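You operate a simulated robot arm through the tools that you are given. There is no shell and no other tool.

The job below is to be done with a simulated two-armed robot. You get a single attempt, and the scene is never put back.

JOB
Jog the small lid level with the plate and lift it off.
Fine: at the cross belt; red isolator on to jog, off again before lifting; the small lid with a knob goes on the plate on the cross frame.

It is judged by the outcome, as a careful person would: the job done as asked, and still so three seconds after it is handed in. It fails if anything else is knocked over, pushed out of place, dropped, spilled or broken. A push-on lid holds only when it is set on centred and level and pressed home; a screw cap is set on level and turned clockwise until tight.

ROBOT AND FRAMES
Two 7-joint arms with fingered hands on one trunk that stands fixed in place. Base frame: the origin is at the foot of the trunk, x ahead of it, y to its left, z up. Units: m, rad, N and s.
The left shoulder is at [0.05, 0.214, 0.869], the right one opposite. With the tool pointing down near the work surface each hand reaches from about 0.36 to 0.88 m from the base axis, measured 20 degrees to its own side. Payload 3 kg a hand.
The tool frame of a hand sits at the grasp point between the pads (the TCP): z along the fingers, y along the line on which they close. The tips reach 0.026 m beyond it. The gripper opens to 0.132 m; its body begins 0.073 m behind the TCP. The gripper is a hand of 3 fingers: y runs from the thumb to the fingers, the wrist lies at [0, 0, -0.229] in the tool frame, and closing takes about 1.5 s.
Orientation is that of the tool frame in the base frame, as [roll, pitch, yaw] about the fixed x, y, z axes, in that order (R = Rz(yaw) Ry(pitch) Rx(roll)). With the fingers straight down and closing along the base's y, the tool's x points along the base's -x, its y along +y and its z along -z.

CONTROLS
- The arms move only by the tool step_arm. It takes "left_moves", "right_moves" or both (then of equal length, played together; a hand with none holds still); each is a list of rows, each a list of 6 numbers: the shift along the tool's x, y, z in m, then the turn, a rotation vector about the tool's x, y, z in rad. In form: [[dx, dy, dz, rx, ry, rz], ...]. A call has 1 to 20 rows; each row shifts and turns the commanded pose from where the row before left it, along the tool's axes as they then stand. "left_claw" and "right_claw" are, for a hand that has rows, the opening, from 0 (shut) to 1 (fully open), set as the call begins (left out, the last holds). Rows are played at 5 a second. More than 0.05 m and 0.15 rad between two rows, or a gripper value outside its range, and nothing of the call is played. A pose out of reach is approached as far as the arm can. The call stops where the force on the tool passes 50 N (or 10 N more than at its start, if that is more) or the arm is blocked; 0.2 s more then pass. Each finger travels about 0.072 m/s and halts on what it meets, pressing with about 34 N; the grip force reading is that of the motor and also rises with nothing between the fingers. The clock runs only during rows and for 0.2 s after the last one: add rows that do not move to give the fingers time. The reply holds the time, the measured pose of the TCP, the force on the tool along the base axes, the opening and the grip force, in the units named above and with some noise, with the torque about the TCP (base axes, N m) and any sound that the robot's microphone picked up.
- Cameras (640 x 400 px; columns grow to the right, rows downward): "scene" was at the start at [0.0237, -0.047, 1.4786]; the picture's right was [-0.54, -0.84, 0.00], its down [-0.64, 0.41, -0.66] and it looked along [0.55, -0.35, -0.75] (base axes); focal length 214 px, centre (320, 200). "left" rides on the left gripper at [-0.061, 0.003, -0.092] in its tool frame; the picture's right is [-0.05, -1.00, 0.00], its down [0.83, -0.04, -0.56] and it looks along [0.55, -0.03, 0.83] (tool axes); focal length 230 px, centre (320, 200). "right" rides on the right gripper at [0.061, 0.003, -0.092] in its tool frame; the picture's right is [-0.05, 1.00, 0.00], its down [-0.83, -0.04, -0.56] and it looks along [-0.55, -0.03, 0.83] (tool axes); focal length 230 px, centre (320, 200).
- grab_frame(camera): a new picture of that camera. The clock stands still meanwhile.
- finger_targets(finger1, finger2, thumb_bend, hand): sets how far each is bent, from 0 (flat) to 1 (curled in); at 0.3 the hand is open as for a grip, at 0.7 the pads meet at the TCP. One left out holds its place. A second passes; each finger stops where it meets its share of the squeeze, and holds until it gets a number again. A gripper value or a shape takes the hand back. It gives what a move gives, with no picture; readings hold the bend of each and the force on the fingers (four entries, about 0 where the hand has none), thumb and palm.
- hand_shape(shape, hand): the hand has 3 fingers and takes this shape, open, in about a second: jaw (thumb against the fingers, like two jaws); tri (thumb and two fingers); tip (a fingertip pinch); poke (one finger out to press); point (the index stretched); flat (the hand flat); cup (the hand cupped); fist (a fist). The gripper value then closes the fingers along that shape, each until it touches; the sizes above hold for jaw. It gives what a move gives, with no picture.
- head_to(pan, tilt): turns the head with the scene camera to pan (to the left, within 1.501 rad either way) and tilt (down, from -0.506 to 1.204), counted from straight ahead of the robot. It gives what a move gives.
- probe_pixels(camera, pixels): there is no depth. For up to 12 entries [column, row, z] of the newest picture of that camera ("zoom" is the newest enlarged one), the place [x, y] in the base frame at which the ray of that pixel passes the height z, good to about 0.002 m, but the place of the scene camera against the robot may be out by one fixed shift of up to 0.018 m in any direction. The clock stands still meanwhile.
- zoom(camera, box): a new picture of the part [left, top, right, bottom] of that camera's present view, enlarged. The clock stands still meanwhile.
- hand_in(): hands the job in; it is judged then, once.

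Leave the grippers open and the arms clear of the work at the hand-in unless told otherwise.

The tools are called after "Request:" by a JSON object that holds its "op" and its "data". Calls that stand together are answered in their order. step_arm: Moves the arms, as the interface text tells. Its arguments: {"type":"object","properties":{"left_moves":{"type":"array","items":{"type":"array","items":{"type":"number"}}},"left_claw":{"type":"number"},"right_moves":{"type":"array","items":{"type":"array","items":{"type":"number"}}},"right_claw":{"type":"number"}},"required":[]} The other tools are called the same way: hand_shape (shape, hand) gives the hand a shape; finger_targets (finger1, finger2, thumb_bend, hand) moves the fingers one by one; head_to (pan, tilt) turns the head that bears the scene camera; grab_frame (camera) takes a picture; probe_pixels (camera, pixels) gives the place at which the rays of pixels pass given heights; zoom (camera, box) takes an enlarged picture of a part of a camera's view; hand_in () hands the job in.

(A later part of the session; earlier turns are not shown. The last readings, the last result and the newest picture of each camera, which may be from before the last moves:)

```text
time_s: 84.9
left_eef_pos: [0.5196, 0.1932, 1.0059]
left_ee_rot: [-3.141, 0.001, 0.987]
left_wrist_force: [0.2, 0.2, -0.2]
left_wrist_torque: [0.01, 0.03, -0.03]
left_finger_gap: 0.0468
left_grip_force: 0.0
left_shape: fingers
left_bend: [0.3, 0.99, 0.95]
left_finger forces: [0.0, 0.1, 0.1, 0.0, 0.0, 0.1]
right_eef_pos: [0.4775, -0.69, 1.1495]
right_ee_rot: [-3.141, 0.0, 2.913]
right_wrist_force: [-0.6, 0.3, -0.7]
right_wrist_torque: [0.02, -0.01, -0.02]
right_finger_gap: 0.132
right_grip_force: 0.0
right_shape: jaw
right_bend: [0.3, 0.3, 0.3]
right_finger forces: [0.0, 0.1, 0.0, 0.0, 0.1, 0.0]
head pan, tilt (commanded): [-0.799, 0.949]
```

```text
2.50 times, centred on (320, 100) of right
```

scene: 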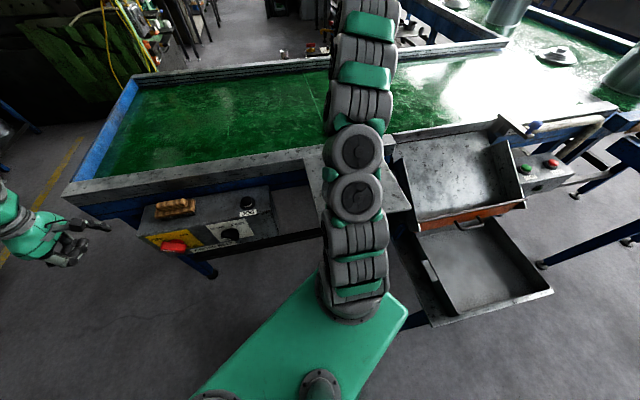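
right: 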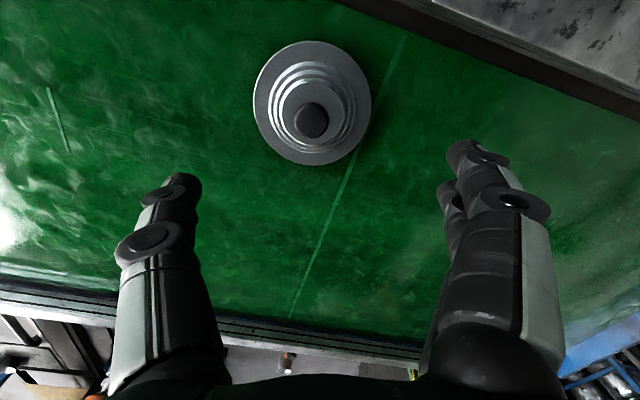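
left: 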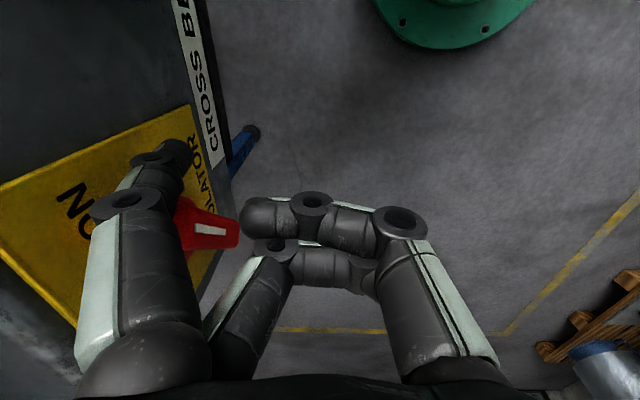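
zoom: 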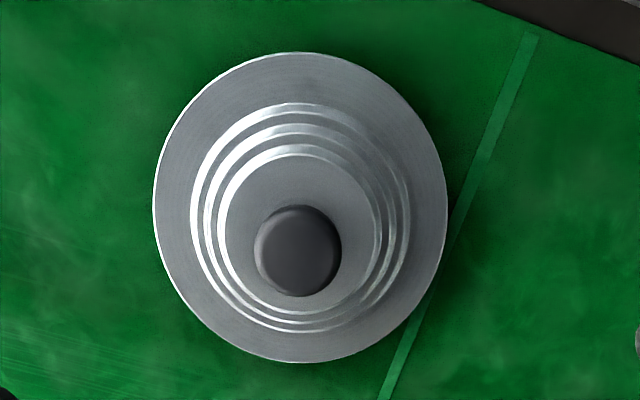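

From two views the flange is at about (0.475,-0.70,0.915) and 15 cm across, with its knob top near z 0.99 and about 3.5 cm wide. I'll descend to about z 1.08 centred on the lid and look again.

Request:
{"op": "step_arm", "data": {"right_moves": [[0.0054, 0.0055, 0.02, 0, 0, 0], [0.0054, 0.0055, 0.03, 0, 0, 0], [0, 0, 0.03, 0, 0, 0], [0, 0, 0, 0, 0, 0]]}}

Request:
{"op": "grab_frame", "data": {"camera": "right"}}

Request:
{"op": "grab_frame", "data": {"camera": "scene"}}

```text
time_s: 85.9
left_eef_pos: [0.5194, 0.1934, 1.0057]
left_ee_rot: [-3.14, -0.001, 0.988]
left_wrist_force: [-0.2, 0.1, -0.5]
left_wrist_torque: [-0.02, 0.0, 0.0]
left_finger_gap: 0.0468
left_grip_force: 0.1
left_shape: fingers
left_bend: [0.3, 0.99, 0.95]
left_finger forces: [0.0, 0.0, 0.0, 0.1, 0.0, 0.0]
right_eef_pos: [0.4699, -0.6767, 1.069]
right_ee_rot: [-3.141, 0.001, 2.913]
right_wrist_force: [0.3, 0.5, -0.2]
right_wrist_torque: [-0.04, 0.02, 0.0]
right_finger_gap: 0.1319
right_grip_force: 0.1
right_shape: jaw
right_bend: [0.3, 0.3, 0.3]
right_finger forces: [0.0, 0.0, 0.1, 0.0, 0.0, 0.0]
head pan, tilt (commanded): [-0.799, 0.949]
```

```text
taken
```

right: 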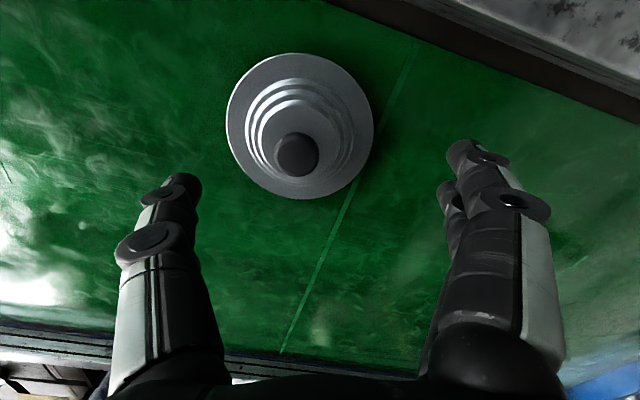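

```text
taken
```

scene: 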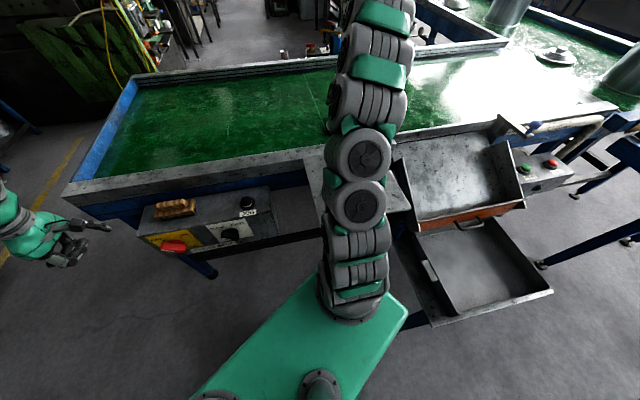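

The TCP is at (0.470,-0.677,1.069). The lid flange centre is at about (300,126) and the knob top at (297,155). I'll probe these for heights.

Request:
{"op": "zoom", "data": {"camera": "right", "box": [200, 40, 400, 210]}}

Request:
{"op": "probe_pixels", "data": {"camera": "right", "pixels": [[300, 125, 0.88], [300, 125, 0.9], [300, 125, 0.92], [297, 155, 0.96], [297, 155, 0.98], [297, 155, 1.0], [640, 125, 0.93], [430, 0, 0.95]]}}

```text
2.35 times, centred on (300, 125) of right
```

zoom: 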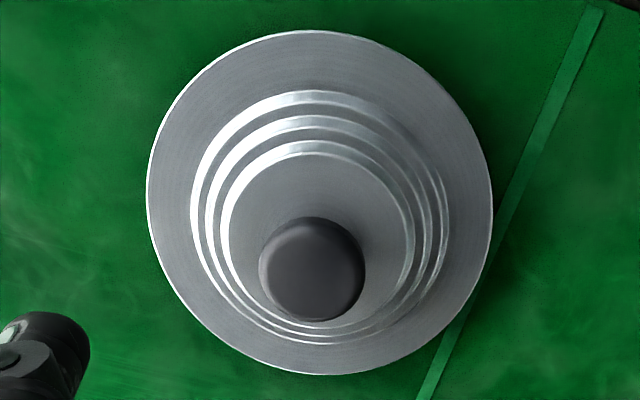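

```text
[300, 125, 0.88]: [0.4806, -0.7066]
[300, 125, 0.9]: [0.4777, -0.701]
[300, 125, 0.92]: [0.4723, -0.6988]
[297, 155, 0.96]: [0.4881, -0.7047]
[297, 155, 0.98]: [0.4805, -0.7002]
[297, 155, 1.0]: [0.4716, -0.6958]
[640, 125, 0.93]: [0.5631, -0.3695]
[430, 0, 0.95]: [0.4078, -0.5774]
```

The lid axis is at (0.475,-0.699), the knob top at z 0.99 and the top tier near z 0.955. I'll centre over the knob and come down to z 1.03, just above it, and check alignment.

Request:
{"op": "step_arm", "data": {"right_moves": [[-0.0051, -0.0105, 0.01, 0, 0, 0], [-0.0051, -0.0105, 0.015, 0, 0, 0], [0, 0, 0.012, 0, 0, 0], [0, 0, 0, 0, 0, 0]]}}

Request:
{"op": "grab_frame", "data": {"camera": "right"}}

```text
time_s: 86.9
left_eef_pos: [0.5187, 0.1937, 1.0061]
left_ee_rot: [-3.141, 0.001, 0.987]
left_wrist_force: [0.0, 0.7, -0.1]
left_wrist_torque: [-0.05, 0.01, -0.01]
left_finger_gap: 0.0468
left_grip_force: 0.0
left_shape: fingers
left_bend: [0.3, 0.99, 0.95]
left_finger forces: [0.1, 0.0, 0.0, 0.0, 0.0, 0.1]
right_eef_pos: [0.4764, -0.7012, 1.0317]
right_ee_rot: [3.141, 0.0, 2.912]
right_wrist_force: [0.0, -0.4, 0.5]
right_wrist_torque: [-0.01, 0.01, 0.0]
right_finger_gap: 0.1321
right_grip_force: 0.0
right_shape: jaw
right_bend: [0.3, 0.3, 0.3]
right_finger forces: [0.0, 0.1, 0.0, 0.0, 0.0, 0.0]
head pan, tilt (commanded): [-0.799, 0.949]
```

```text
taken
```

right: 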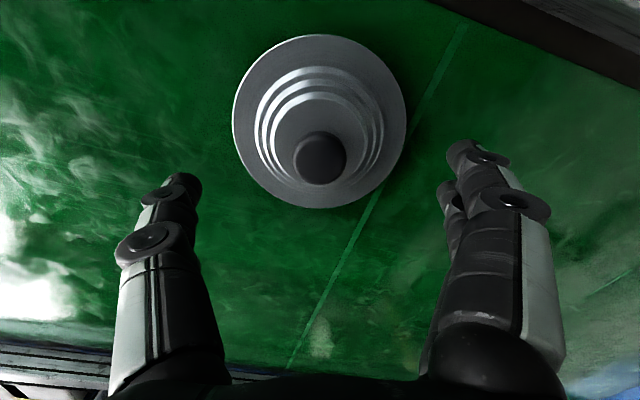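

The knob at (319,155) is on the tool axis within about 3 mm. I'll descend the remaining 47 mm so the pads flank the knob.

Request:
{"op": "step_arm", "data": {"right_moves": [[0.002, 0, 0.016, 0, 0, 0], [0, 0, 0.016, 0, 0, 0], [0, 0, 0.014, 0, 0, 0], [0, 0, 0, 0, 0, 0]]}}

Request:
{"op": "grab_frame", "data": {"camera": "right"}}

```text
time_s: 87.9
left_eef_pos: [0.5197, 0.1935, 1.0067]
left_ee_rot: [3.14, -0.001, 0.988]
left_wrist_force: [0.0, -0.2, 0.6]
left_wrist_torque: [0.0, -0.02, 0.0]
left_finger_gap: 0.0469
left_grip_force: 0.1
left_shape: fingers
left_bend: [0.3, 0.99, 0.95]
left_finger forces: [0.1, 0.0, 0.0, 0.0, 0.0, 0.0]
right_eef_pos: [0.4739, -0.7, 0.9857]
right_ee_rot: [3.141, 0.0, 2.913]
right_wrist_force: [-0.1, -0.6, -0.3]
right_wrist_torque: [-0.01, -0.01, 0.01]
right_finger_gap: 0.132
right_grip_force: 0.0
right_shape: jaw
right_bend: [0.3, 0.3, 0.3]
right_finger forces: [0.1, 0.0, 0.0, 0.1, 0.1, 0.0]
head pan, tilt (commanded): [-0.799, 0.949]
```

```text
taken
```

right: 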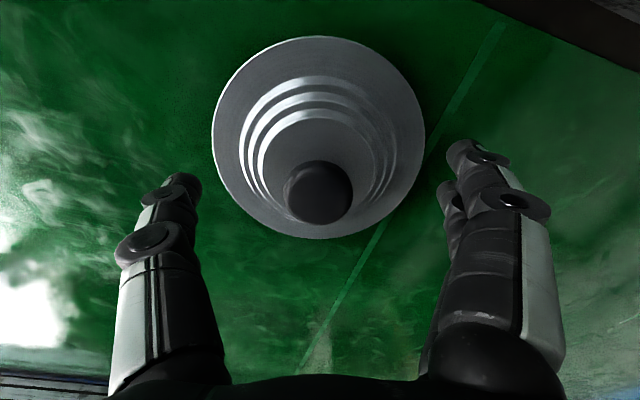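

The knob top at (319,191) is about 8 mm below the TCP, so I'll lower 6 mm more and then close the hand on the knob.

Request:
{"op": "step_arm", "data": {"right_moves": [[0, 0, 0.006, 0, 0, 0], [0, 0, 0, 0, 0, 0]]}}

Request:
{"op": "step_arm", "data": {"right_claw": 0.0, "right_moves": [[0, 0, 0, 0, 0, 0], [0, 0, 0, 0, 0, 0], [0, 0, 0, 0, 0, 0], [0, 0, 0, 0, 0, 0], [0, 0, 0, 0, 0, 0], [0, 0, 0, 0, 0, 0], [0, 0, 0, 0, 0, 0], [0, 0, 0, 0, 0, 0]]}}

Request:
{"op": "grab_frame", "data": {"camera": "right"}}

```text
time_s: 88.5
left_eef_pos: [0.5195, 0.1934, 1.0057]
left_ee_rot: [3.14, -0.001, 0.985]
left_wrist_force: [0.5, -0.4, 0.6]
left_wrist_torque: [0.0, 0.02, 0.02]
left_finger_gap: 0.0466
left_grip_force: 0.1
left_shape: fingers
left_bend: [0.3, 0.99, 0.95]
left_finger forces: [0.0, 0.1, 0.0, 0.1, 0.0, 0.0]
right_eef_pos: [0.4745, -0.6994, 0.9805]
right_ee_rot: [3.141, 0.001, 2.911]
right_wrist_force: [0.1, 0.1, -0.2]
right_wrist_torque: [0.01, -0.05, 0.03]
right_finger_gap: 0.1319
right_grip_force: 0.1
right_shape: jaw
right_bend: [0.3, 0.3, 0.3]
right_finger forces: [0.1, 0.1, 0.0, 0.0, 0.1, 0.0]
head pan, tilt (commanded): [-0.799, 0.949]
```

```text
time_s: 90.3
left_eef_pos: [0.5195, 0.1934, 1.0046]
left_ee_rot: [3.141, 0.0, 0.988]
left_wrist_force: [-1.0, -0.4, 0.1]
left_wrist_torque: [0.02, -0.04, -0.01]
left_finger_gap: 0.047
left_grip_force: 0.2
left_shape: fingers
left_bend: [0.3, 0.99, 0.95]
left_finger forces: [0.0, 0.0, 0.0, 0.0, 0.0, 0.0]
right_eef_pos: [0.4742, -0.6988, 0.9801]
right_ee_rot: [-3.141, 0.0, 2.91]
right_wrist_force: [-0.1, -1.0, 4.1]
right_wrist_torque: [0.17, -0.1, 0.04]
right_finger_gap: 0.0188
right_grip_force: 34.2
right_shape: jaw
right_bend: [0.73, 0.73, 0.71]
right_finger forces: [0.0, 22.6, 0.1, 0.0, 27.5, 0.1]
head pan, tilt (commanded): [-0.799, 0.949]
```

```text
taken
```

right: 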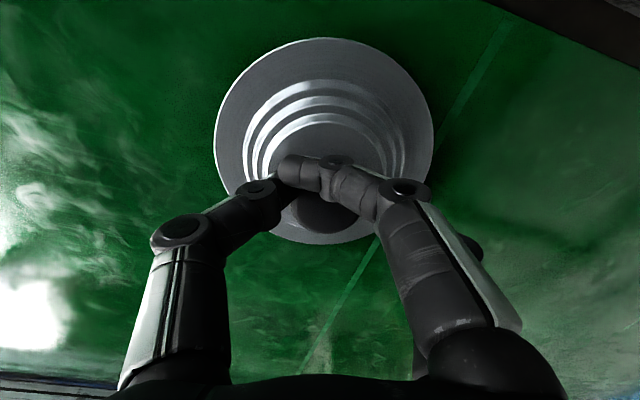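

The grip reads thumb 27.5 N and finger2 22.6 N, but finger1 slid past the knob with no contact, so it's lopsided. A three-point grip suits a round knob better. I'll open, rise clear of the knob and take the tri shape.

Request:
{"op": "step_arm", "data": {"right_claw": 1.0, "right_moves": [[0, 0, 0, 0, 0, 0], [0, 0, 0, 0, 0, 0], [0, 0, 0, 0, 0, 0], [0, 0, 0, 0, 0, 0], [0, 0, 0, 0, 0, 0], [0, 0, 0, 0, 0, 0], [0, 0, 0, 0, 0, 0], [0, 0, 0, 0, 0, 0], [0, 0, -0.025, 0, 0, 0], [0, 0, -0.03, 0, 0, 0]]}}

Request:
{"op": "hand_shape", "data": {"shape": "tri", "hand": "right"}}

Request:
{"op": "grab_frame", "data": {"camera": "right"}}

```text
time_s: 92.5
left_eef_pos: [0.5201, 0.1945, 1.0057]
left_ee_rot: [-3.141, 0.0, 0.988]
left_wrist_force: [-0.9, 0.1, -0.5]
left_wrist_torque: [-0.01, 0.03, 0.02]
left_finger_gap: 0.0465
left_grip_force: 0.0
left_shape: fingers
left_bend: [0.3, 0.99, 0.95]
left_finger forces: [0.1, 0.0, 0.0, 0.0, 0.1, 0.0]
right_eef_pos: [0.4732, -0.6983, 1.036]
right_ee_rot: [3.141, 0.0, 2.91]
right_wrist_force: [-0.6, 0.6, -0.1]
right_wrist_torque: [0.02, 0.01, 0.01]
right_finger_gap: 0.132
right_grip_force: 0.0
right_shape: jaw
right_bend: [0.3, 0.3, 0.3]
right_finger forces: [0.0, 0.1, 0.0, 0.0, 0.0, 0.1]
head pan, tilt (commanded): [-0.799, 0.949]
```

```text
time_s: 93.4
left_eef_pos: [0.5191, 0.1937, 1.007]
left_ee_rot: [-3.141, 0.0, 0.988]
left_wrist_force: [-0.5, 0.4, 0.4]
left_wrist_torque: [-0.03, 0.02, -0.01]
left_finger_gap: 0.0466
left_grip_force: 0.1
left_shape: fingers
left_bend: [0.3, 0.99, 0.95]
left_finger forces: [0.1, 0.0, 0.1, 0.0, 0.1, 0.1]
right_eef_pos: [0.4732, -0.6984, 1.0358]
right_ee_rot: [3.141, 0.001, 2.91]
right_wrist_force: [-0.4, -0.3, 0.9]
right_wrist_torque: [0.02, -0.02, 0.01]
right_finger_gap: 0.1321
right_grip_force: 0.0
right_shape: tri
right_bend: [0.3, 0.3, 0.3]
right_finger forces: [0.1, 0.0, 0.0, 0.1, 0.0, 0.0]
head pan, tilt (commanded): [-0.799, 0.949]
```

```text
taken
```

right: 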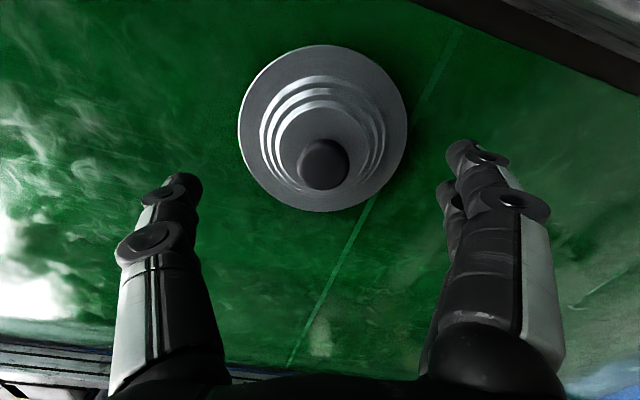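

In tri the hand looks the same as in jaw. The 0.019 m gap suggests the fingers met the knob's narrow neck below its 3.5 cm head. I'll try the tip pinch shape here, above the lid, to see how its fingers line up.

Request:
{"op": "hand_shape", "data": {"shape": "tip", "hand": "right"}}

Request:
{"op": "grab_frame", "data": {"camera": "right"}}

Request:
{"op": "zoom", "data": {"camera": "right", "box": [220, 30, 420, 220]}}

```text
time_s: 94.3
left_eef_pos: [0.5197, 0.1937, 1.0053]
left_ee_rot: [-3.142, 0.0, 0.989]
left_wrist_force: [0.1, 0.2, -0.2]
left_wrist_torque: [0.02, 0.01, 0.02]
left_finger_gap: 0.0467
left_grip_force: 0.0
left_shape: fingers
left_bend: [0.3, 0.99, 0.95]
left_finger forces: [0.0, 0.1, 0.0, 0.0, 0.0, 0.0]
right_eef_pos: [0.4728, -0.6984, 1.0362]
right_ee_rot: [-3.141, 0.001, 2.911]
right_wrist_force: [-0.5, -0.6, 0.1]
right_wrist_torque: [0.01, 0.0, -0.04]
right_finger_gap: 0.132
right_grip_force: 0.1
right_shape: tip
right_bend: [0.3, 0.3, 0.3]
right_finger forces: [0.0, 0.1, 0.0, 0.0, 0.1, 0.0]
head pan, tilt (commanded): [-0.799, 0.949]
```

```text
taken
```

right: 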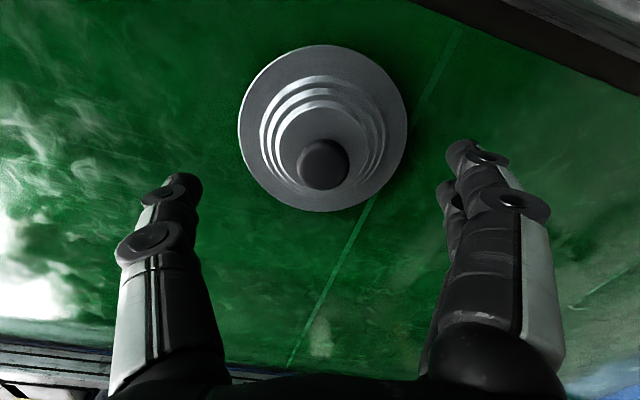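

```text
2.11 times, centred on (320, 125) of right
```

zoom: 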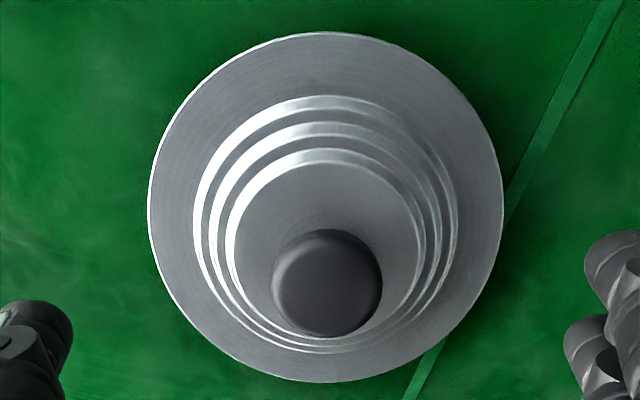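

The open pinch looks identical, so I need the knob's height and position more exactly. I'll back the hand 12 cm toward the robot, above the rail, to see the lid from a slanted angle for better triangulation.

Request:
{"op": "step_arm", "data": {"right_moves": [[0.03, 0, -0.007, 0, 0, 0], [0.03, 0, -0.007, 0, 0, 0], [0.03, 0, 0, 0, 0, 0], [0.03, 0, 0, 0, 0, 0], [0, 0, 0, 0, 0, 0]]}}

Request:
{"op": "grab_frame", "data": {"camera": "right"}}

Request:
{"op": "zoom", "data": {"camera": "right", "box": [200, 130, 420, 310]}}

```text
time_s: 95.5
left_eef_pos: [0.5206, 0.1948, 1.0049]
left_ee_rot: [-3.14, 0.001, 0.987]
left_wrist_force: [-0.3, -0.1, -0.2]
left_wrist_torque: [-0.02, 0.02, -0.03]
left_finger_gap: 0.0467
left_grip_force: 0.1
left_shape: fingers
left_bend: [0.3, 0.99, 0.95]
left_finger forces: [0.0, 0.1, 0.1, 0.0, 0.0, 0.1]
right_eef_pos: [0.3563, -0.6713, 1.0502]
right_ee_rot: [-3.141, -0.001, 2.91]
right_wrist_force: [0.5, 1.0, -0.3]
right_wrist_torque: [0.0, -0.02, 0.01]
right_finger_gap: 0.132
right_grip_force: 0.1
right_shape: tip
right_bend: [0.3, 0.3, 0.3]
right_finger forces: [0.1, 0.0, 0.0, 0.0, 0.0, 0.0]
head pan, tilt (commanded): [-0.799, 0.949]
```

```text
taken
```

right: 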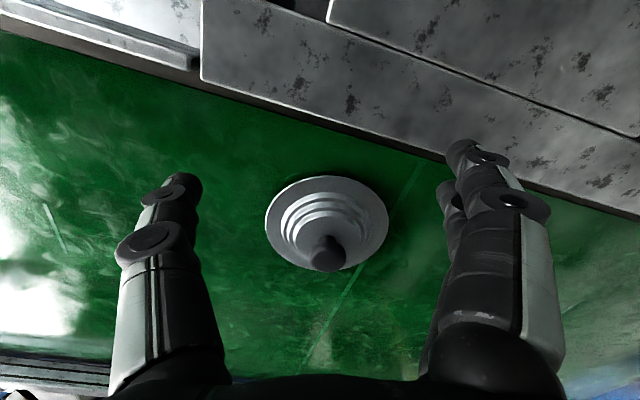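

```text
2.22 times, centred on (310, 220) of right
```

zoom: 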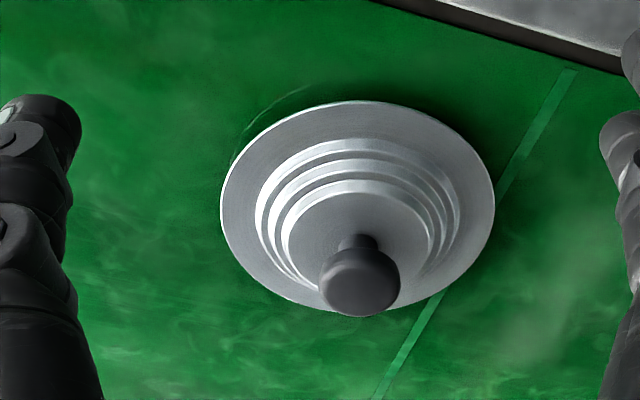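

This slanted view shows the knob's mushroom head at (328,257), its neck at (327,239) and the flange centre at (327,223). It also shows the plate's right end at about (329,22). I'll probe them.

Request:
{"op": "probe_pixels", "data": {"camera": "right", "pixels": [[326.9, 222.7, 0.9], [326.9, 222.7, 0.92], [328, 257.4, 0.96], [328, 257.4, 0.98], [328, 257.4, 1.0], [327.1, 239.4, 0.94], [327.1, 239.4, 0.96], [329, 22, 0.95], [200, 80, 0.95], [500, 80, 0.95]]}}

```text
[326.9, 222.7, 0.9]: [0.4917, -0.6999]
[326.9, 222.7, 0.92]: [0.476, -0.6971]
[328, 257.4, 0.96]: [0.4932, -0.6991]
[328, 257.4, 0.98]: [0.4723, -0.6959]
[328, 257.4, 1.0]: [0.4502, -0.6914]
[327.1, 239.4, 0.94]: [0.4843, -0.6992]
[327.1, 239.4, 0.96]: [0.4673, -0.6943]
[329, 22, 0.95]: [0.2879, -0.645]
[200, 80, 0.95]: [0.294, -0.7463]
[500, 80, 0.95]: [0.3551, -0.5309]
```

The plate's right end is at u 0.38 and the lid at u 0.32, so the lid is level with the plate. The lid axis is about (0.478,-0.697), head mid-height about 0.977, neck about 2 cm thick. To learn how the fingertips meet, I'll close the pinch shape part way here in free air.

Request:
{"op": "step_arm", "data": {"right_claw": 0.27, "right_moves": [[0, 0, 0, 0, 0, 0], [0, 0, 0, 0, 0, 0], [0, 0, 0, 0, 0, 0], [0, 0, 0, 0, 0, 0], [0, 0, 0, 0, 0, 0], [0, 0, 0, 0, 0, 0]]}}

Request:
{"op": "grab_frame", "data": {"camera": "right"}}

```text
time_s: 96.9
left_eef_pos: [0.5199, 0.1932, 1.0057]
left_ee_rot: [-3.141, -0.001, 0.988]
left_wrist_force: [-0.2, -0.5, -0.5]
left_wrist_torque: [-0.01, 0.01, 0.01]
left_finger_gap: 0.0466
left_grip_force: 0.1
left_shape: fingers
left_bend: [0.3, 0.99, 0.95]
left_finger forces: [0.0, 0.0, 0.0, 0.0, 0.0, 0.0]
right_eef_pos: [0.3566, -0.6709, 1.0502]
right_ee_rot: [3.142, -0.001, 2.911]
right_wrist_force: [-0.6, -0.2, 0.9]
right_wrist_torque: [0.03, 0.02, 0.0]
right_finger_gap: 0.036
right_grip_force: 0.1
right_shape: tip
right_bend: [0.73, 0.73, 0.7]
right_finger forces: [0.0, 0.0, 0.0, 0.0, 0.0, 0.1]
head pan, tilt (commanded): [-0.799, 0.949]
```

```text
taken
```

right: 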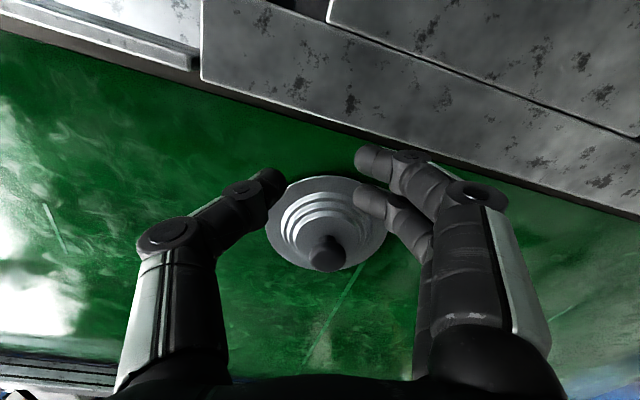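

In the pinch the three tips sit about 12 mm below the TCP with finger tips ±15 mm either side, which makes a good three-point grip on the 36 mm head if the TCP is at z ≈ 0.987. I was 7 mm too low before. I'll open to about 8 cm, go back over the knob and check.

Request:
{"op": "step_arm", "data": {"right_claw": 0.65, "right_moves": [[-0.0314, 0.0006, 0, 0, 0, 0], [-0.0314, 0.0006, 0, 0, 0, 0], [-0.0314, 0.0006, 0.004, 0, 0, 0], [-0.0313, 0.0006, 0.01, 0, 0, 0], [0, 0, 0, 0, 0, 0]]}}

Request:
{"op": "grab_frame", "data": {"camera": "right"}}

```text
time_s: 98.1
left_eef_pos: [0.5193, 0.1932, 1.0064]
left_ee_rot: [3.141, -0.002, 0.987]
left_wrist_force: [0.7, 0.2, -0.5]
left_wrist_torque: [0.01, 0.02, -0.02]
left_finger_gap: 0.0466
left_grip_force: 0.1
left_shape: fingers
left_bend: [0.3, 0.99, 0.95]
left_finger forces: [0.0, 0.0, 0.1, 0.1, 0.0, 0.0]
right_eef_pos: [0.4819, -0.6981, 1.0359]
right_ee_rot: [-3.141, 0.0, 2.913]
right_wrist_force: [0.2, 0.6, -0.6]
right_wrist_torque: [-0.03, 0.0, -0.03]
right_finger_gap: 0.0854
right_grip_force: 0.0
right_shape: tip
right_bend: [0.7, 0.7, 0.68]
right_finger forces: [0.0, 0.0, 0.0, 0.0, 0.0, 0.0]
head pan, tilt (commanded): [-0.799, 0.949]
```

```text
taken
```

right: 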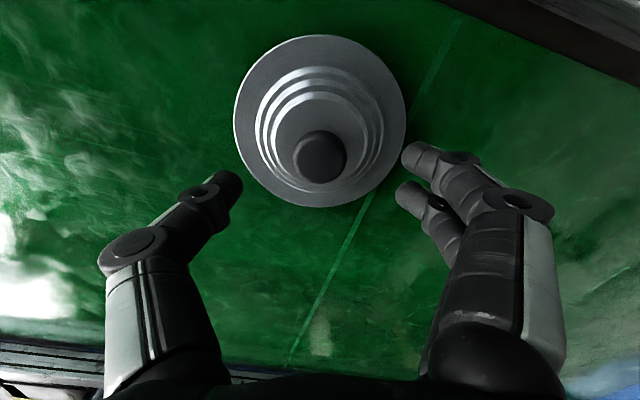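

The knob head is at about (320,156), nearly on the axis. I'll zoom for an exact reading, then descend 3 cm and read it again to separate height from offset.

Request:
{"op": "zoom", "data": {"camera": "right", "box": [260, 100, 380, 220]}}

Request:
{"op": "step_arm", "data": {"right_moves": [[0, 0, 0.015, 0, 0, 0], [0, 0, 0.015, 0, 0, 0], [0, 0, 0, 0, 0, 0]]}}

Request:
{"op": "zoom", "data": {"camera": "right", "box": [260, 100, 380, 220]}}

Request:
{"op": "grab_frame", "data": {"camera": "right"}}

```text
3.33 times, centred on (320, 160) of right
```

zoom: 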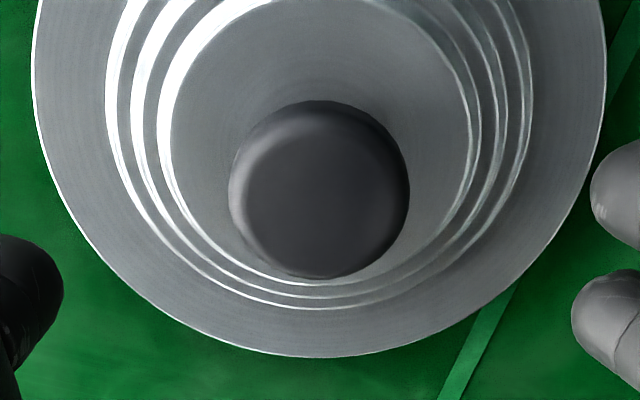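

```text
time_s: 98.9
left_eef_pos: [0.5196, 0.1939, 1.0059]
left_ee_rot: [-3.141, 0.0, 0.989]
left_wrist_force: [0.1, -0.5, 0.4]
left_wrist_torque: [0.01, 0.0, 0.0]
left_finger_gap: 0.0467
left_grip_force: 0.1
left_shape: fingers
left_bend: [0.3, 0.99, 0.95]
left_finger forces: [0.1, 0.0, 0.0, 0.1, 0.1, 0.1]
right_eef_pos: [0.4811, -0.6989, 1.0059]
right_ee_rot: [-3.141, 0.0, 2.912]
right_wrist_force: [0.2, 0.3, 1.0]
right_wrist_torque: [-0.01, -0.01, -0.02]
right_finger_gap: 0.0854
right_grip_force: 0.0
right_shape: tip
right_bend: [0.7, 0.7, 0.68]
right_finger forces: [0.0, 0.1, 0.0, 0.1, 0.0, 0.0]
head pan, tilt (commanded): [-0.799, 0.949]
```

```text
3.33 times, centred on (320, 160) of right
```

zoom: 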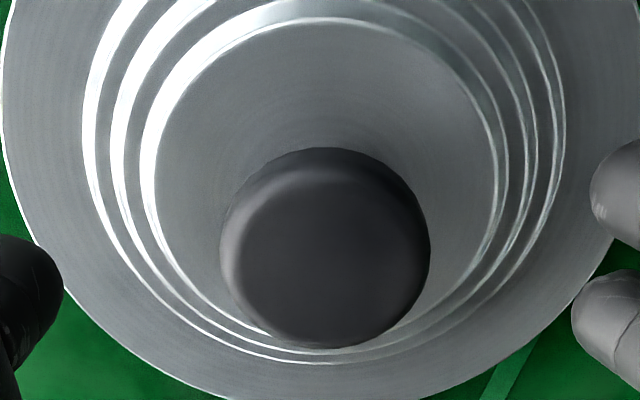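

```text
taken
```

right: 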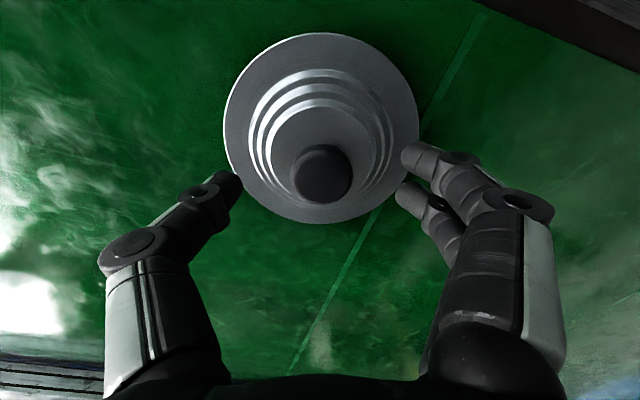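

The size and row changes, plus the slanted view, all fit a head centre at about (0.4915,-0.699,0.9615). So the knob is about 11 mm further from the robot than my axis, which explains the missed finger. I'll shift the hand 11 mm and check that the head lands near row 160.

Request:
{"op": "step_arm", "data": {"right_moves": [[-0.0105, 0, 0, 0, 0, 0], [0, 0, 0, 0, 0, 0]]}}

Request:
{"op": "zoom", "data": {"camera": "right", "box": [260, 100, 380, 220]}}

Request:
{"op": "probe_pixels", "data": {"camera": "zoom", "pixels": [[320, 200, 0.96], [320, 200, 0.98]]}}

```text
time_s: 99.5
left_eef_pos: [0.5188, 0.194, 1.006]
left_ee_rot: [3.14, 0.0, 0.988]
left_wrist_force: [1.3, 0.2, -0.6]
left_wrist_torque: [-0.01, 0.0, -0.01]
left_finger_gap: 0.0465
left_grip_force: 0.1
left_shape: fingers
left_bend: [0.3, 0.99, 0.95]
left_finger forces: [0.0, 0.0, 0.0, 0.0, 0.1, 0.0]
right_eef_pos: [0.4906, -0.7011, 1.0058]
right_ee_rot: [3.141, 0.0, 2.91]
right_wrist_force: [0.3, 0.2, -0.2]
right_wrist_torque: [0.0, 0.0, 0.01]
right_finger_gap: 0.0853
right_grip_force: 0.0
right_shape: tip
right_bend: [0.7, 0.7, 0.68]
right_finger forces: [0.0, 0.0, 0.0, 0.0, 0.0, 0.1]
head pan, tilt (commanded): [-0.799, 0.949]
```

```text
3.33 times, centred on (320, 160) of right
```

zoom: 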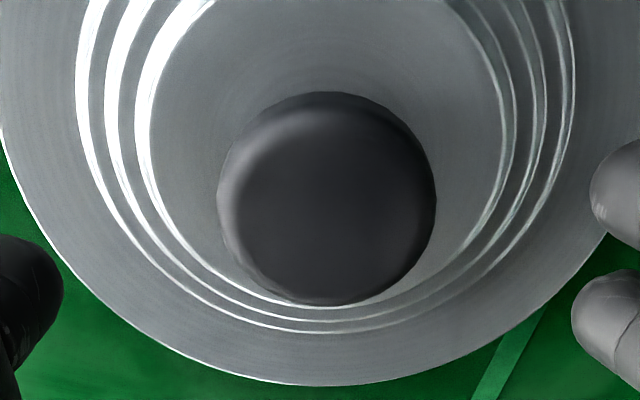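

```text
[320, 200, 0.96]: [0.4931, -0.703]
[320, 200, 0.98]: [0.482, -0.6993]
```

The head is now at row 159.4, as predicted, so it is on the axis (head about 42 mm wide, mid-height 0.961). I'll descend to TCP z 0.974 and look before closing.

Request:
{"op": "step_arm", "data": {"right_moves": [[0, 0.001, 0.016, 0, 0, 0], [0, 0, 0.016, 0, 0, 0], [0, 0, 0, 0, 0, 0]]}}

Request:
{"op": "grab_frame", "data": {"camera": "right"}}

```text
time_s: 100.3
left_eef_pos: [0.5194, 0.1946, 1.005]
left_ee_rot: [3.142, 0.0, 0.99]
left_wrist_force: [0.5, -1.2, -0.6]
left_wrist_torque: [0.01, 0.01, -0.01]
left_finger_gap: 0.0468
left_grip_force: 0.0
left_shape: fingers
left_bend: [0.3, 0.99, 0.95]
left_finger forces: [0.0, 0.0, 0.0, 0.1, 0.0, 0.0]
right_eef_pos: [0.4906, -0.7003, 0.9732]
right_ee_rot: [-3.141, 0.0, 2.912]
right_wrist_force: [-0.1, 0.5, 0.2]
right_wrist_torque: [-0.01, -0.02, 0.03]
right_finger_gap: 0.0853
right_grip_force: 0.0
right_shape: tip
right_bend: [0.7, 0.7, 0.68]
right_finger forces: [0.0, 0.1, 0.1, 0.0, 0.0, 0.1]
head pan, tilt (commanded): [-0.799, 0.949]
```

```text
taken
```

right: 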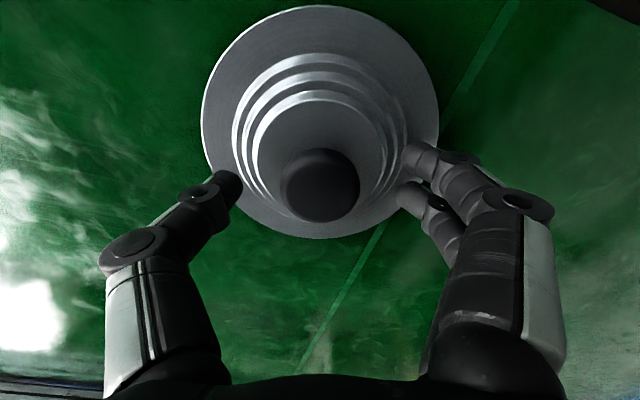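

The head at (319,186) lies level with the three fingertips and centred between them. Closing the hand now.

Request:
{"op": "step_arm", "data": {"right_claw": 0.0, "right_moves": [[0, 0, 0, 0, 0, 0], [0, 0, 0, 0, 0, 0], [0, 0, 0, 0, 0, 0], [0, 0, 0, 0, 0, 0], [0, 0, 0, 0, 0, 0], [0, 0, 0, 0, 0, 0]]}}

Request:
{"op": "grab_frame", "data": {"camera": "right"}}

```text
time_s: 101.7
left_eef_pos: [0.5191, 0.1942, 1.0059]
left_ee_rot: [-3.141, 0.001, 0.988]
left_wrist_force: [-0.7, 0.2, 0.3]
left_wrist_torque: [0.01, -0.01, -0.04]
left_finger_gap: 0.0468
left_grip_force: 0.1
left_shape: fingers
left_bend: [0.3, 0.99, 0.95]
left_finger forces: [0.0, 0.1, 0.0, 0.1, 0.0, 0.1]
right_eef_pos: [0.4886, -0.7001, 0.9737]
right_ee_rot: [3.141, 0.001, 2.911]
right_wrist_force: [0.3, -0.1, -1.2]
right_wrist_torque: [0.02, -0.01, 0.02]
right_finger_gap: 0.0218
right_grip_force: 34.2
right_shape: tip
right_bend: [0.74, 0.74, 0.76]
right_finger forces: [21.5, 16.8, 0.0, 0.0, 28.8, 0.0]
head pan, tilt (commanded): [-0.799, 0.949]
```

```text
taken
```

right: 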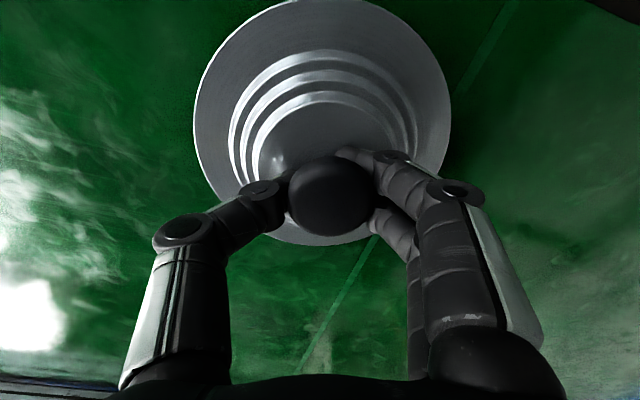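

All three digits grip (21, 17 and 29 N), wrapped under the knob's head. I'll lift 4 cm slowly and check.

Request:
{"op": "step_arm", "data": {"right_moves": [[0, 0, -0.01, 0, 0, 0], [0, 0, -0.015, 0, 0, 0], [0, 0, -0.015, 0, 0, 0], [0, 0, 0, 0, 0, 0]]}}

Request:
{"op": "grab_frame", "data": {"camera": "right"}}

Request:
{"op": "grab_frame", "data": {"camera": "scene"}}

```text
time_s: 102.7
left_eef_pos: [0.5195, 0.1936, 1.0064]
left_ee_rot: [-3.141, 0.0, 0.988]
left_wrist_force: [0.2, 0.2, 0.9]
left_wrist_torque: [-0.02, 0.01, 0.03]
left_finger_gap: 0.0464
left_grip_force: 0.1
left_shape: fingers
left_bend: [0.3, 0.99, 0.95]
left_finger forces: [0.1, 0.0, 0.0, 0.0, 0.0, 0.1]
right_eef_pos: [0.489, -0.6994, 1.0124]
right_ee_rot: [3.141, -0.002, 2.912]
right_wrist_force: [-0.4, 0.2, -0.8]
right_wrist_torque: [0.0, -0.02, -0.01]
right_finger_gap: 0.0218
right_grip_force: 34.0
right_shape: tip
right_bend: [0.74, 0.74, 0.76]
right_finger forces: [21.9, 16.9, 0.0, 0.1, 29.7, 0.1]
head pan, tilt (commanded): [-0.799, 0.949]
```

```text
taken
```

right: 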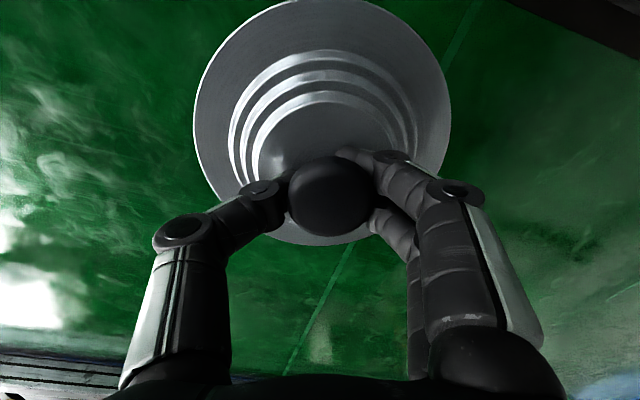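

```text
taken
```

scene: 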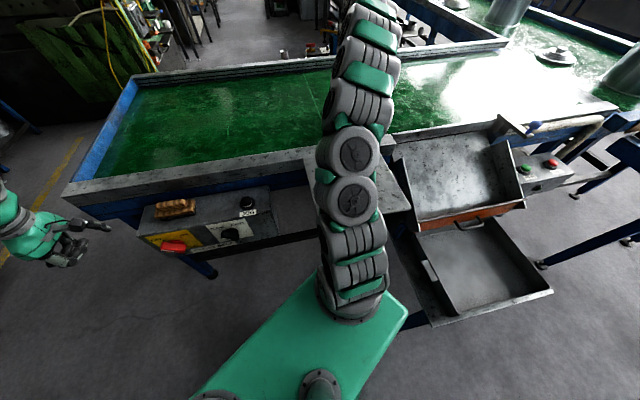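

The lid is off the belt, steady and level in the grip. I'll raise it to about z 1.07 so it clears the rail by about 4 cm, then carry it to above the middle of the plate at about (0.2545,-0.467).

Request:
{"op": "step_arm", "data": {"right_moves": [[0, 0, -0.02, 0, 0, 0], [0, 0, -0.02, 0, 0, 0], [0.01, 0.006, -0.02, 0, 0, 0], [0.0302, 0.0185, -0.005, 0, 0, 0], [0.0302, 0.0185, 0, 0, 0, 0], [0.0302, 0.0185, 0, 0, 0, 0], [0.0302, 0.0185, 0, 0, 0, 0], [0.0302, 0.0185, 0, 0, 0, 0], [0.0302, 0.0185, 0, 0, 0, 0], [0.0302, 0.0185, 0, 0, 0, 0], [0.0302, 0.0185, 0, 0, 0, 0], [0.0302, 0.0183, 0, 0, 0, 0], [0, 0, 0, 0, 0, 0]]}}

Request:
{"op": "grab_frame", "data": {"camera": "right"}}

Request:
{"op": "grab_frame", "data": {"camera": "scene"}}

```text
time_s: 105.5
left_eef_pos: [0.5195, 0.1931, 1.0055]
left_ee_rot: [3.142, 0.0, 0.986]
left_wrist_force: [-0.6, 0.0, -0.5]
left_wrist_torque: [0.0, 0.0, 0.03]
left_finger_gap: 0.0467
left_grip_force: 0.0
left_shape: fingers
left_bend: [0.3, 0.99, 0.95]
left_finger forces: [0.1, 0.0, 0.0, 0.0, 0.1, 0.0]
right_eef_pos: [0.2545, -0.4675, 1.0774]
right_ee_rot: [-3.141, 0.0, 2.91]
right_wrist_force: [0.6, 0.1, -0.6]
right_wrist_torque: [0.05, 0.02, 0.0]
right_finger_gap: 0.0214
right_grip_force: 34.3
right_shape: tip
right_bend: [0.74, 0.74, 0.76]
right_finger forces: [25.0, 18.8, 0.0, 0.1, 44.8, 0.0]
head pan, tilt (commanded): [-0.799, 0.949]
```

```text
taken
```

right: 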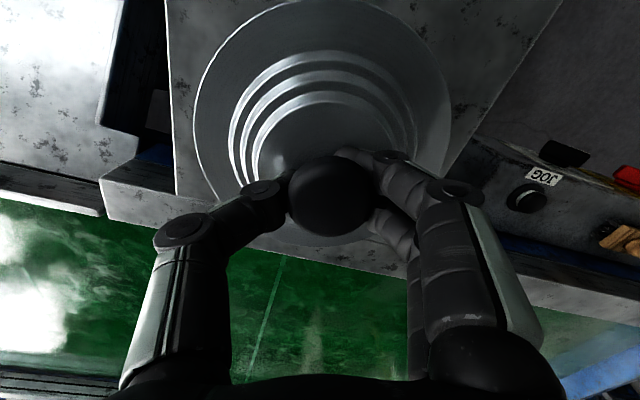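

```text
taken
```

scene: 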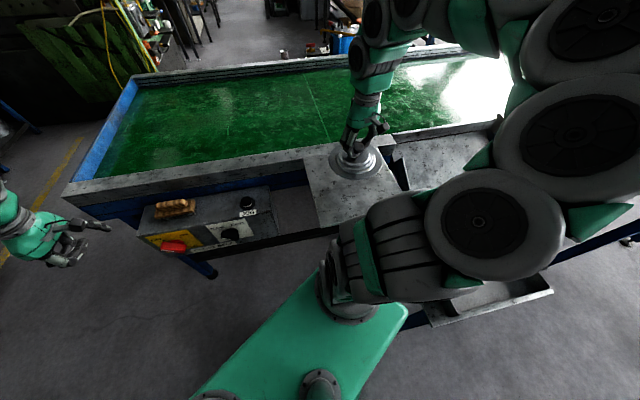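

The lid is above the plate with the grip steady. I'll zoom in on the scene view to check its position over the plate.

Request:
{"op": "zoom", "data": {"camera": "scene", "box": [280, 80, 440, 240]}}

Request:
{"op": "probe_pixels", "data": {"camera": "right", "pixels": [[178, 185, 0.95], [178, 185, 0.97], [166, 0, 0.95], [562, 0, 0.95], [562, 0, 0.97], [455, 165, 0.95], [455, 165, 0.97]]}}

```text
2.50 times, centred on (360, 160) of scene
```

zoom: 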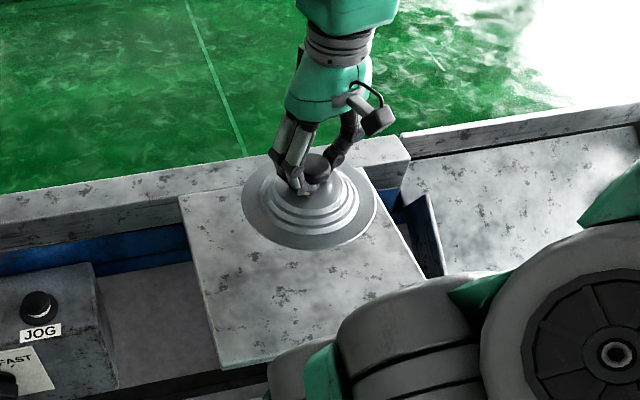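

```text
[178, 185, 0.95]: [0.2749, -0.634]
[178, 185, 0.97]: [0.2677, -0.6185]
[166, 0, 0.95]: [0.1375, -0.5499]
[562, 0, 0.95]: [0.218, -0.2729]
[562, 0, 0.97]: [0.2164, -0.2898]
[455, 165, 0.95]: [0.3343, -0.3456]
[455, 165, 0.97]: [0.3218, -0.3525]
```

The lid is well inside the plate's outline, with its centre at u 0.25 and n 0.47. I'll lower it 3 cm, then continue in small steps until the wrist force shows contact.

Request:
{"op": "step_arm", "data": {"right_moves": [[0, 0, 0.015, 0, 0, 0], [0, 0, 0.015, 0, 0, 0], [0, 0, 0, 0, 0, 0]]}}

Request:
{"op": "zoom", "data": {"camera": "scene", "box": [280, 80, 440, 240]}}

```text
time_s: 106.3
left_eef_pos: [0.5195, 0.1939, 1.0062]
left_ee_rot: [-3.14, -0.001, 0.987]
left_wrist_force: [0.2, 0.2, 0.7]
left_wrist_torque: [0.0, 0.0, 0.02]
left_finger_gap: 0.0468
left_grip_force: 0.1
left_shape: fingers
left_bend: [0.3, 0.99, 0.95]
left_finger forces: [0.1, 0.0, 0.0, 0.0, 0.1, 0.1]
right_eef_pos: [0.2568, -0.467, 1.0468]
right_ee_rot: [-3.141, -0.001, 2.912]
right_wrist_force: [0.7, -0.4, -1.1]
right_wrist_torque: [0.01, 0.01, 0.0]
right_finger_gap: 0.0211
right_grip_force: 33.7
right_shape: tip
right_bend: [0.74, 0.74, 0.76]
right_finger forces: [25.2, 18.9, 0.1, 0.0, 46.0, 0.1]
head pan, tilt (commanded): [-0.799, 0.949]
```

```text
2.50 times, centred on (360, 160) of scene
```

zoom: 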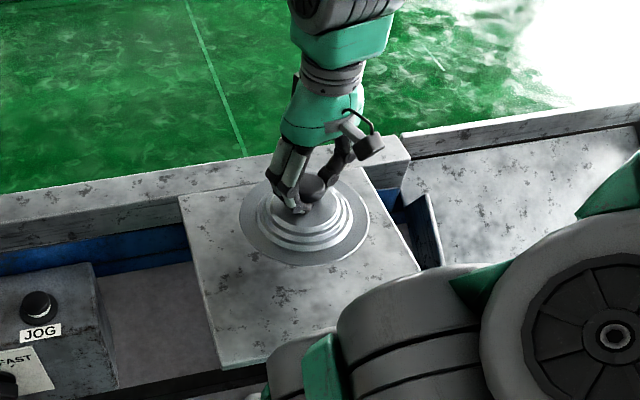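

Still no contact (wrist z -1 N). I'll lower in 4 mm steps.

Request:
{"op": "step_arm", "data": {"right_moves": [[0, 0, 0.004, 0, 0, 0], [0, 0, 0.004, 0, 0, 0], [0, 0, 0.004, 0, 0, 0]]}}

Request:
{"op": "step_arm", "data": {"right_moves": [[0, 0, 0.003, 0, 0, 0], [0, 0, 0.003, 0, 0, 0]]}}

Request:
{"op": "zoom", "data": {"camera": "scene", "box": [280, 80, 440, 240]}}

```text
time_s: 107.1
left_eef_pos: [0.5191, 0.1933, 1.0058]
left_ee_rot: [3.141, 0.0, 0.987]
left_wrist_force: [-0.5, 0.1, 0.5]
left_wrist_torque: [0.0, 0.01, 0.0]
left_finger_gap: 0.0468
left_grip_force: 0.1
left_shape: fingers
left_bend: [0.3, 0.99, 0.95]
left_finger forces: [0.1, 0.0, 0.1, 0.0, 0.0, 0.0]
right_eef_pos: [0.2548, -0.4675, 1.0367]
right_ee_rot: [-3.141, 0.0, 2.911]
right_wrist_force: [-0.5, -0.1, -1.5]
right_wrist_torque: [0.04, 0.0, 0.02]
right_finger_gap: 0.0212
right_grip_force: 34.0
right_shape: tip
right_bend: [0.74, 0.74, 0.76]
right_finger forces: [25.5, 18.9, 0.1, 0.0, 46.4, 0.0]
head pan, tilt (commanded): [-0.799, 0.949]
```

```text
time_s: 107.7
left_eef_pos: [0.5192, 0.1927, 1.0061]
left_ee_rot: [3.14, 0.0, 0.987]
left_wrist_force: [-0.3, -0.2, 0.4]
left_wrist_torque: [-0.03, -0.02, 0.03]
left_finger_gap: 0.047
left_grip_force: 0.0
left_shape: fingers
left_bend: [0.3, 0.99, 0.95]
left_finger forces: [0.0, 0.0, 0.0, 0.1, 0.1, 0.0]
right_eef_pos: [0.256, -0.4685, 1.0299]
right_ee_rot: [-3.142, 0.0, 2.91]
right_wrist_force: [0.3, 0.2, -1.6]
right_wrist_torque: [0.01, 0.0, -0.01]
right_finger_gap: 0.0215
right_grip_force: 34.3
right_shape: tip
right_bend: [0.74, 0.74, 0.76]
right_finger forces: [25.6, 19.0, 0.0, 0.0, 46.5, 0.0]
head pan, tilt (commanded): [-0.799, 0.949]
```

```text
2.50 times, centred on (360, 160) of scene
```

zoom: 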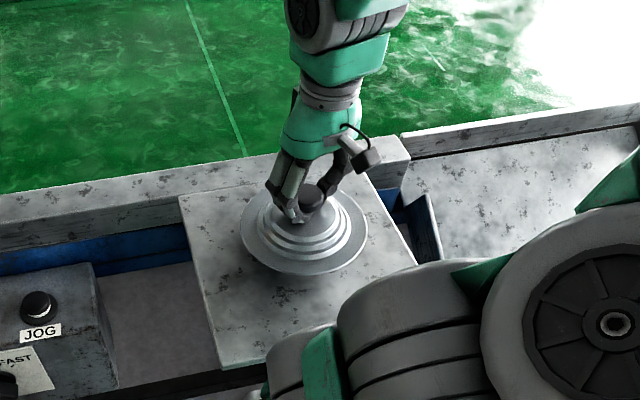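

The wrist still carries the lid's weight (-1.6 N), so it isn't down yet. I'll continue in 3 mm steps.

Request:
{"op": "step_arm", "data": {"right_moves": [[0, 0, 0.003, 0, 0, 0], [0, 0, 0.003, 0, 0, 0]]}}

Request:
{"op": "step_arm", "data": {"right_moves": [[0, 0, 0.003, 0, 0, 0], [0, 0, 0.003, 0, 0, 0]]}}

Request:
{"op": "zoom", "data": {"camera": "scene", "box": [320, 120, 400, 200]}}

```text
time_s: 108.3
left_eef_pos: [0.5185, 0.1932, 1.0055]
left_ee_rot: [-3.141, -0.001, 0.987]
left_wrist_force: [-0.5, 0.5, -0.1]
left_wrist_torque: [0.0, -0.03, 0.0]
left_finger_gap: 0.0467
left_grip_force: 0.1
left_shape: fingers
left_bend: [0.3, 0.99, 0.95]
left_finger forces: [0.1, 0.0, 0.0, 0.1, 0.0, 0.0]
right_eef_pos: [0.2553, -0.4679, 1.025]
right_ee_rot: [3.141, 0.001, 2.911]
right_wrist_force: [0.5, 0.4, -1.4]
right_wrist_torque: [-0.01, 0.03, 0.01]
right_finger_gap: 0.0213
right_grip_force: 34.0
right_shape: tip
right_bend: [0.74, 0.74, 0.76]
right_finger forces: [25.5, 19.1, 0.0, 0.0, 46.9, 0.1]
head pan, tilt (commanded): [-0.799, 0.949]
```

```text
time_s: 108.9
left_eef_pos: [0.5205, 0.194, 1.007]
left_ee_rot: [3.141, -0.001, 0.989]
left_wrist_force: [-0.2, 0.1, -0.4]
left_wrist_torque: [0.0, -0.01, -0.03]
left_finger_gap: 0.0467
left_grip_force: 0.0
left_shape: fingers
left_bend: [0.3, 0.99, 0.95]
left_finger forces: [0.1, 0.0, 0.0, 0.0, 0.1, 0.0]
right_eef_pos: [0.2551, -0.468, 1.017]
right_ee_rot: [-3.14, 0.0, 2.91]
right_wrist_force: [-0.8, 0.8, -1.2]
right_wrist_torque: [0.01, 0.0, 0.03]
right_finger_gap: 0.021
right_grip_force: 34.1
right_shape: tip
right_bend: [0.74, 0.74, 0.76]
right_finger forces: [25.5, 19.1, 0.1, 0.0, 47.2, 0.1]
head pan, tilt (commanded): [-0.799, 0.949]
```

```text
5.00 times, centred on (360, 160) of scene
```

zoom: 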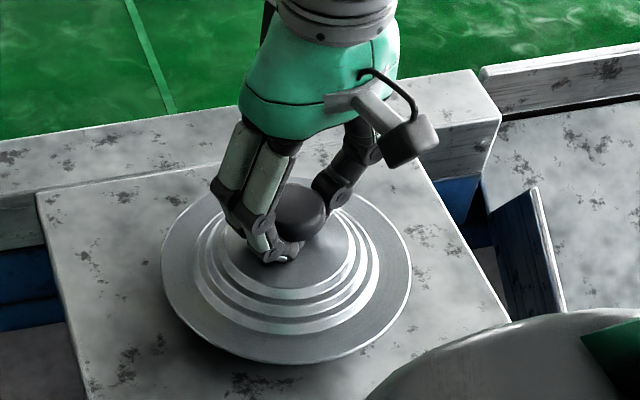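

A soft shadow shows the lid is still slightly above the plate. I'll keep lowering in 3 mm steps.

Request:
{"op": "step_arm", "data": {"right_moves": [[0, 0, 0.003, 0, 0, 0], [0, 0, 0.003, 0, 0, 0]]}}

Request:
{"op": "step_arm", "data": {"right_moves": [[0, 0, 0.003, 0, 0, 0], [0, 0, 0.002, 0, 0, 0]]}}

Request:
{"op": "zoom", "data": {"camera": "scene", "box": [320, 120, 400, 200]}}

```text
time_s: 109.5
left_eef_pos: [0.5184, 0.1928, 1.006]
left_ee_rot: [3.14, 0.0, 0.987]
left_wrist_force: [-0.5, -0.6, -0.3]
left_wrist_torque: [0.0, 0.0, -0.01]
left_finger_gap: 0.0466
left_grip_force: 0.1
left_shape: fingers
left_bend: [0.3, 0.99, 0.95]
left_finger forces: [0.0, 0.1, 0.0, 0.1, 0.0, 0.1]
right_eef_pos: [0.2552, -0.4676, 1.013]
right_ee_rot: [3.14, 0.001, 2.91]
right_wrist_force: [0.2, -0.8, 9.7]
right_wrist_torque: [0.55, -0.14, -0.04]
right_finger_gap: 0.0214
right_grip_force: 33.7
right_shape: tip
right_bend: [0.74, 0.74, 0.76]
right_finger forces: [28.5, 20.4, 0.0, 0.1, 53.4, 0.1]
head pan, tilt (commanded): [-0.799, 0.949]
```

```text
time_s: 110.1
left_eef_pos: [0.519, 0.1937, 1.0054]
left_ee_rot: [3.139, -0.001, 0.989]
left_wrist_force: [0.0, 1.5, -0.5]
left_wrist_torque: [0.01, -0.01, -0.01]
left_finger_gap: 0.0468
left_grip_force: 0.0
left_shape: fingers
left_bend: [0.3, 0.99, 0.95]
left_finger forces: [0.0, 0.0, 0.0, 0.1, 0.0, 0.1]
right_eef_pos: [0.2552, -0.4688, 1.0089]
right_ee_rot: [-3.14, 0.005, 2.913]
right_wrist_force: [-4.6, -0.4, 27.7]
right_wrist_torque: [1.02, 0.1, 0.09]
right_finger_gap: 0.0237
right_grip_force: 34.0
right_shape: tip
right_bend: [0.75, 0.75, 0.78]
right_finger forces: [45.8, 32.7, 0.0, 0.0, 68.3, 0.1]
head pan, tilt (commanded): [-0.799, 0.949]
stopped in row 2 (right hand): the force on the tool passed its limit at 54 N (the readings are from after the stop); the commanded pose is now the measured one
```

```text
5.00 times, centred on (360, 160) of scene
```

zoom: 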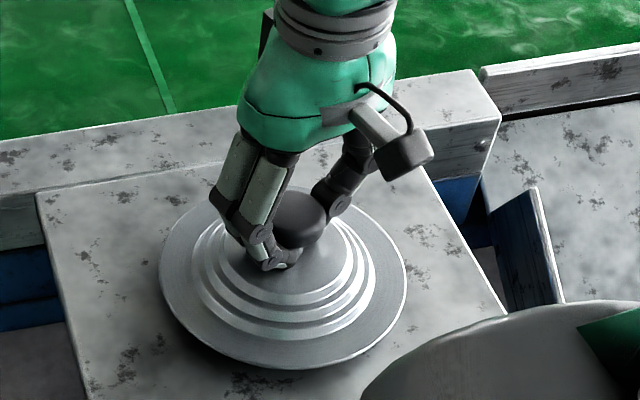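

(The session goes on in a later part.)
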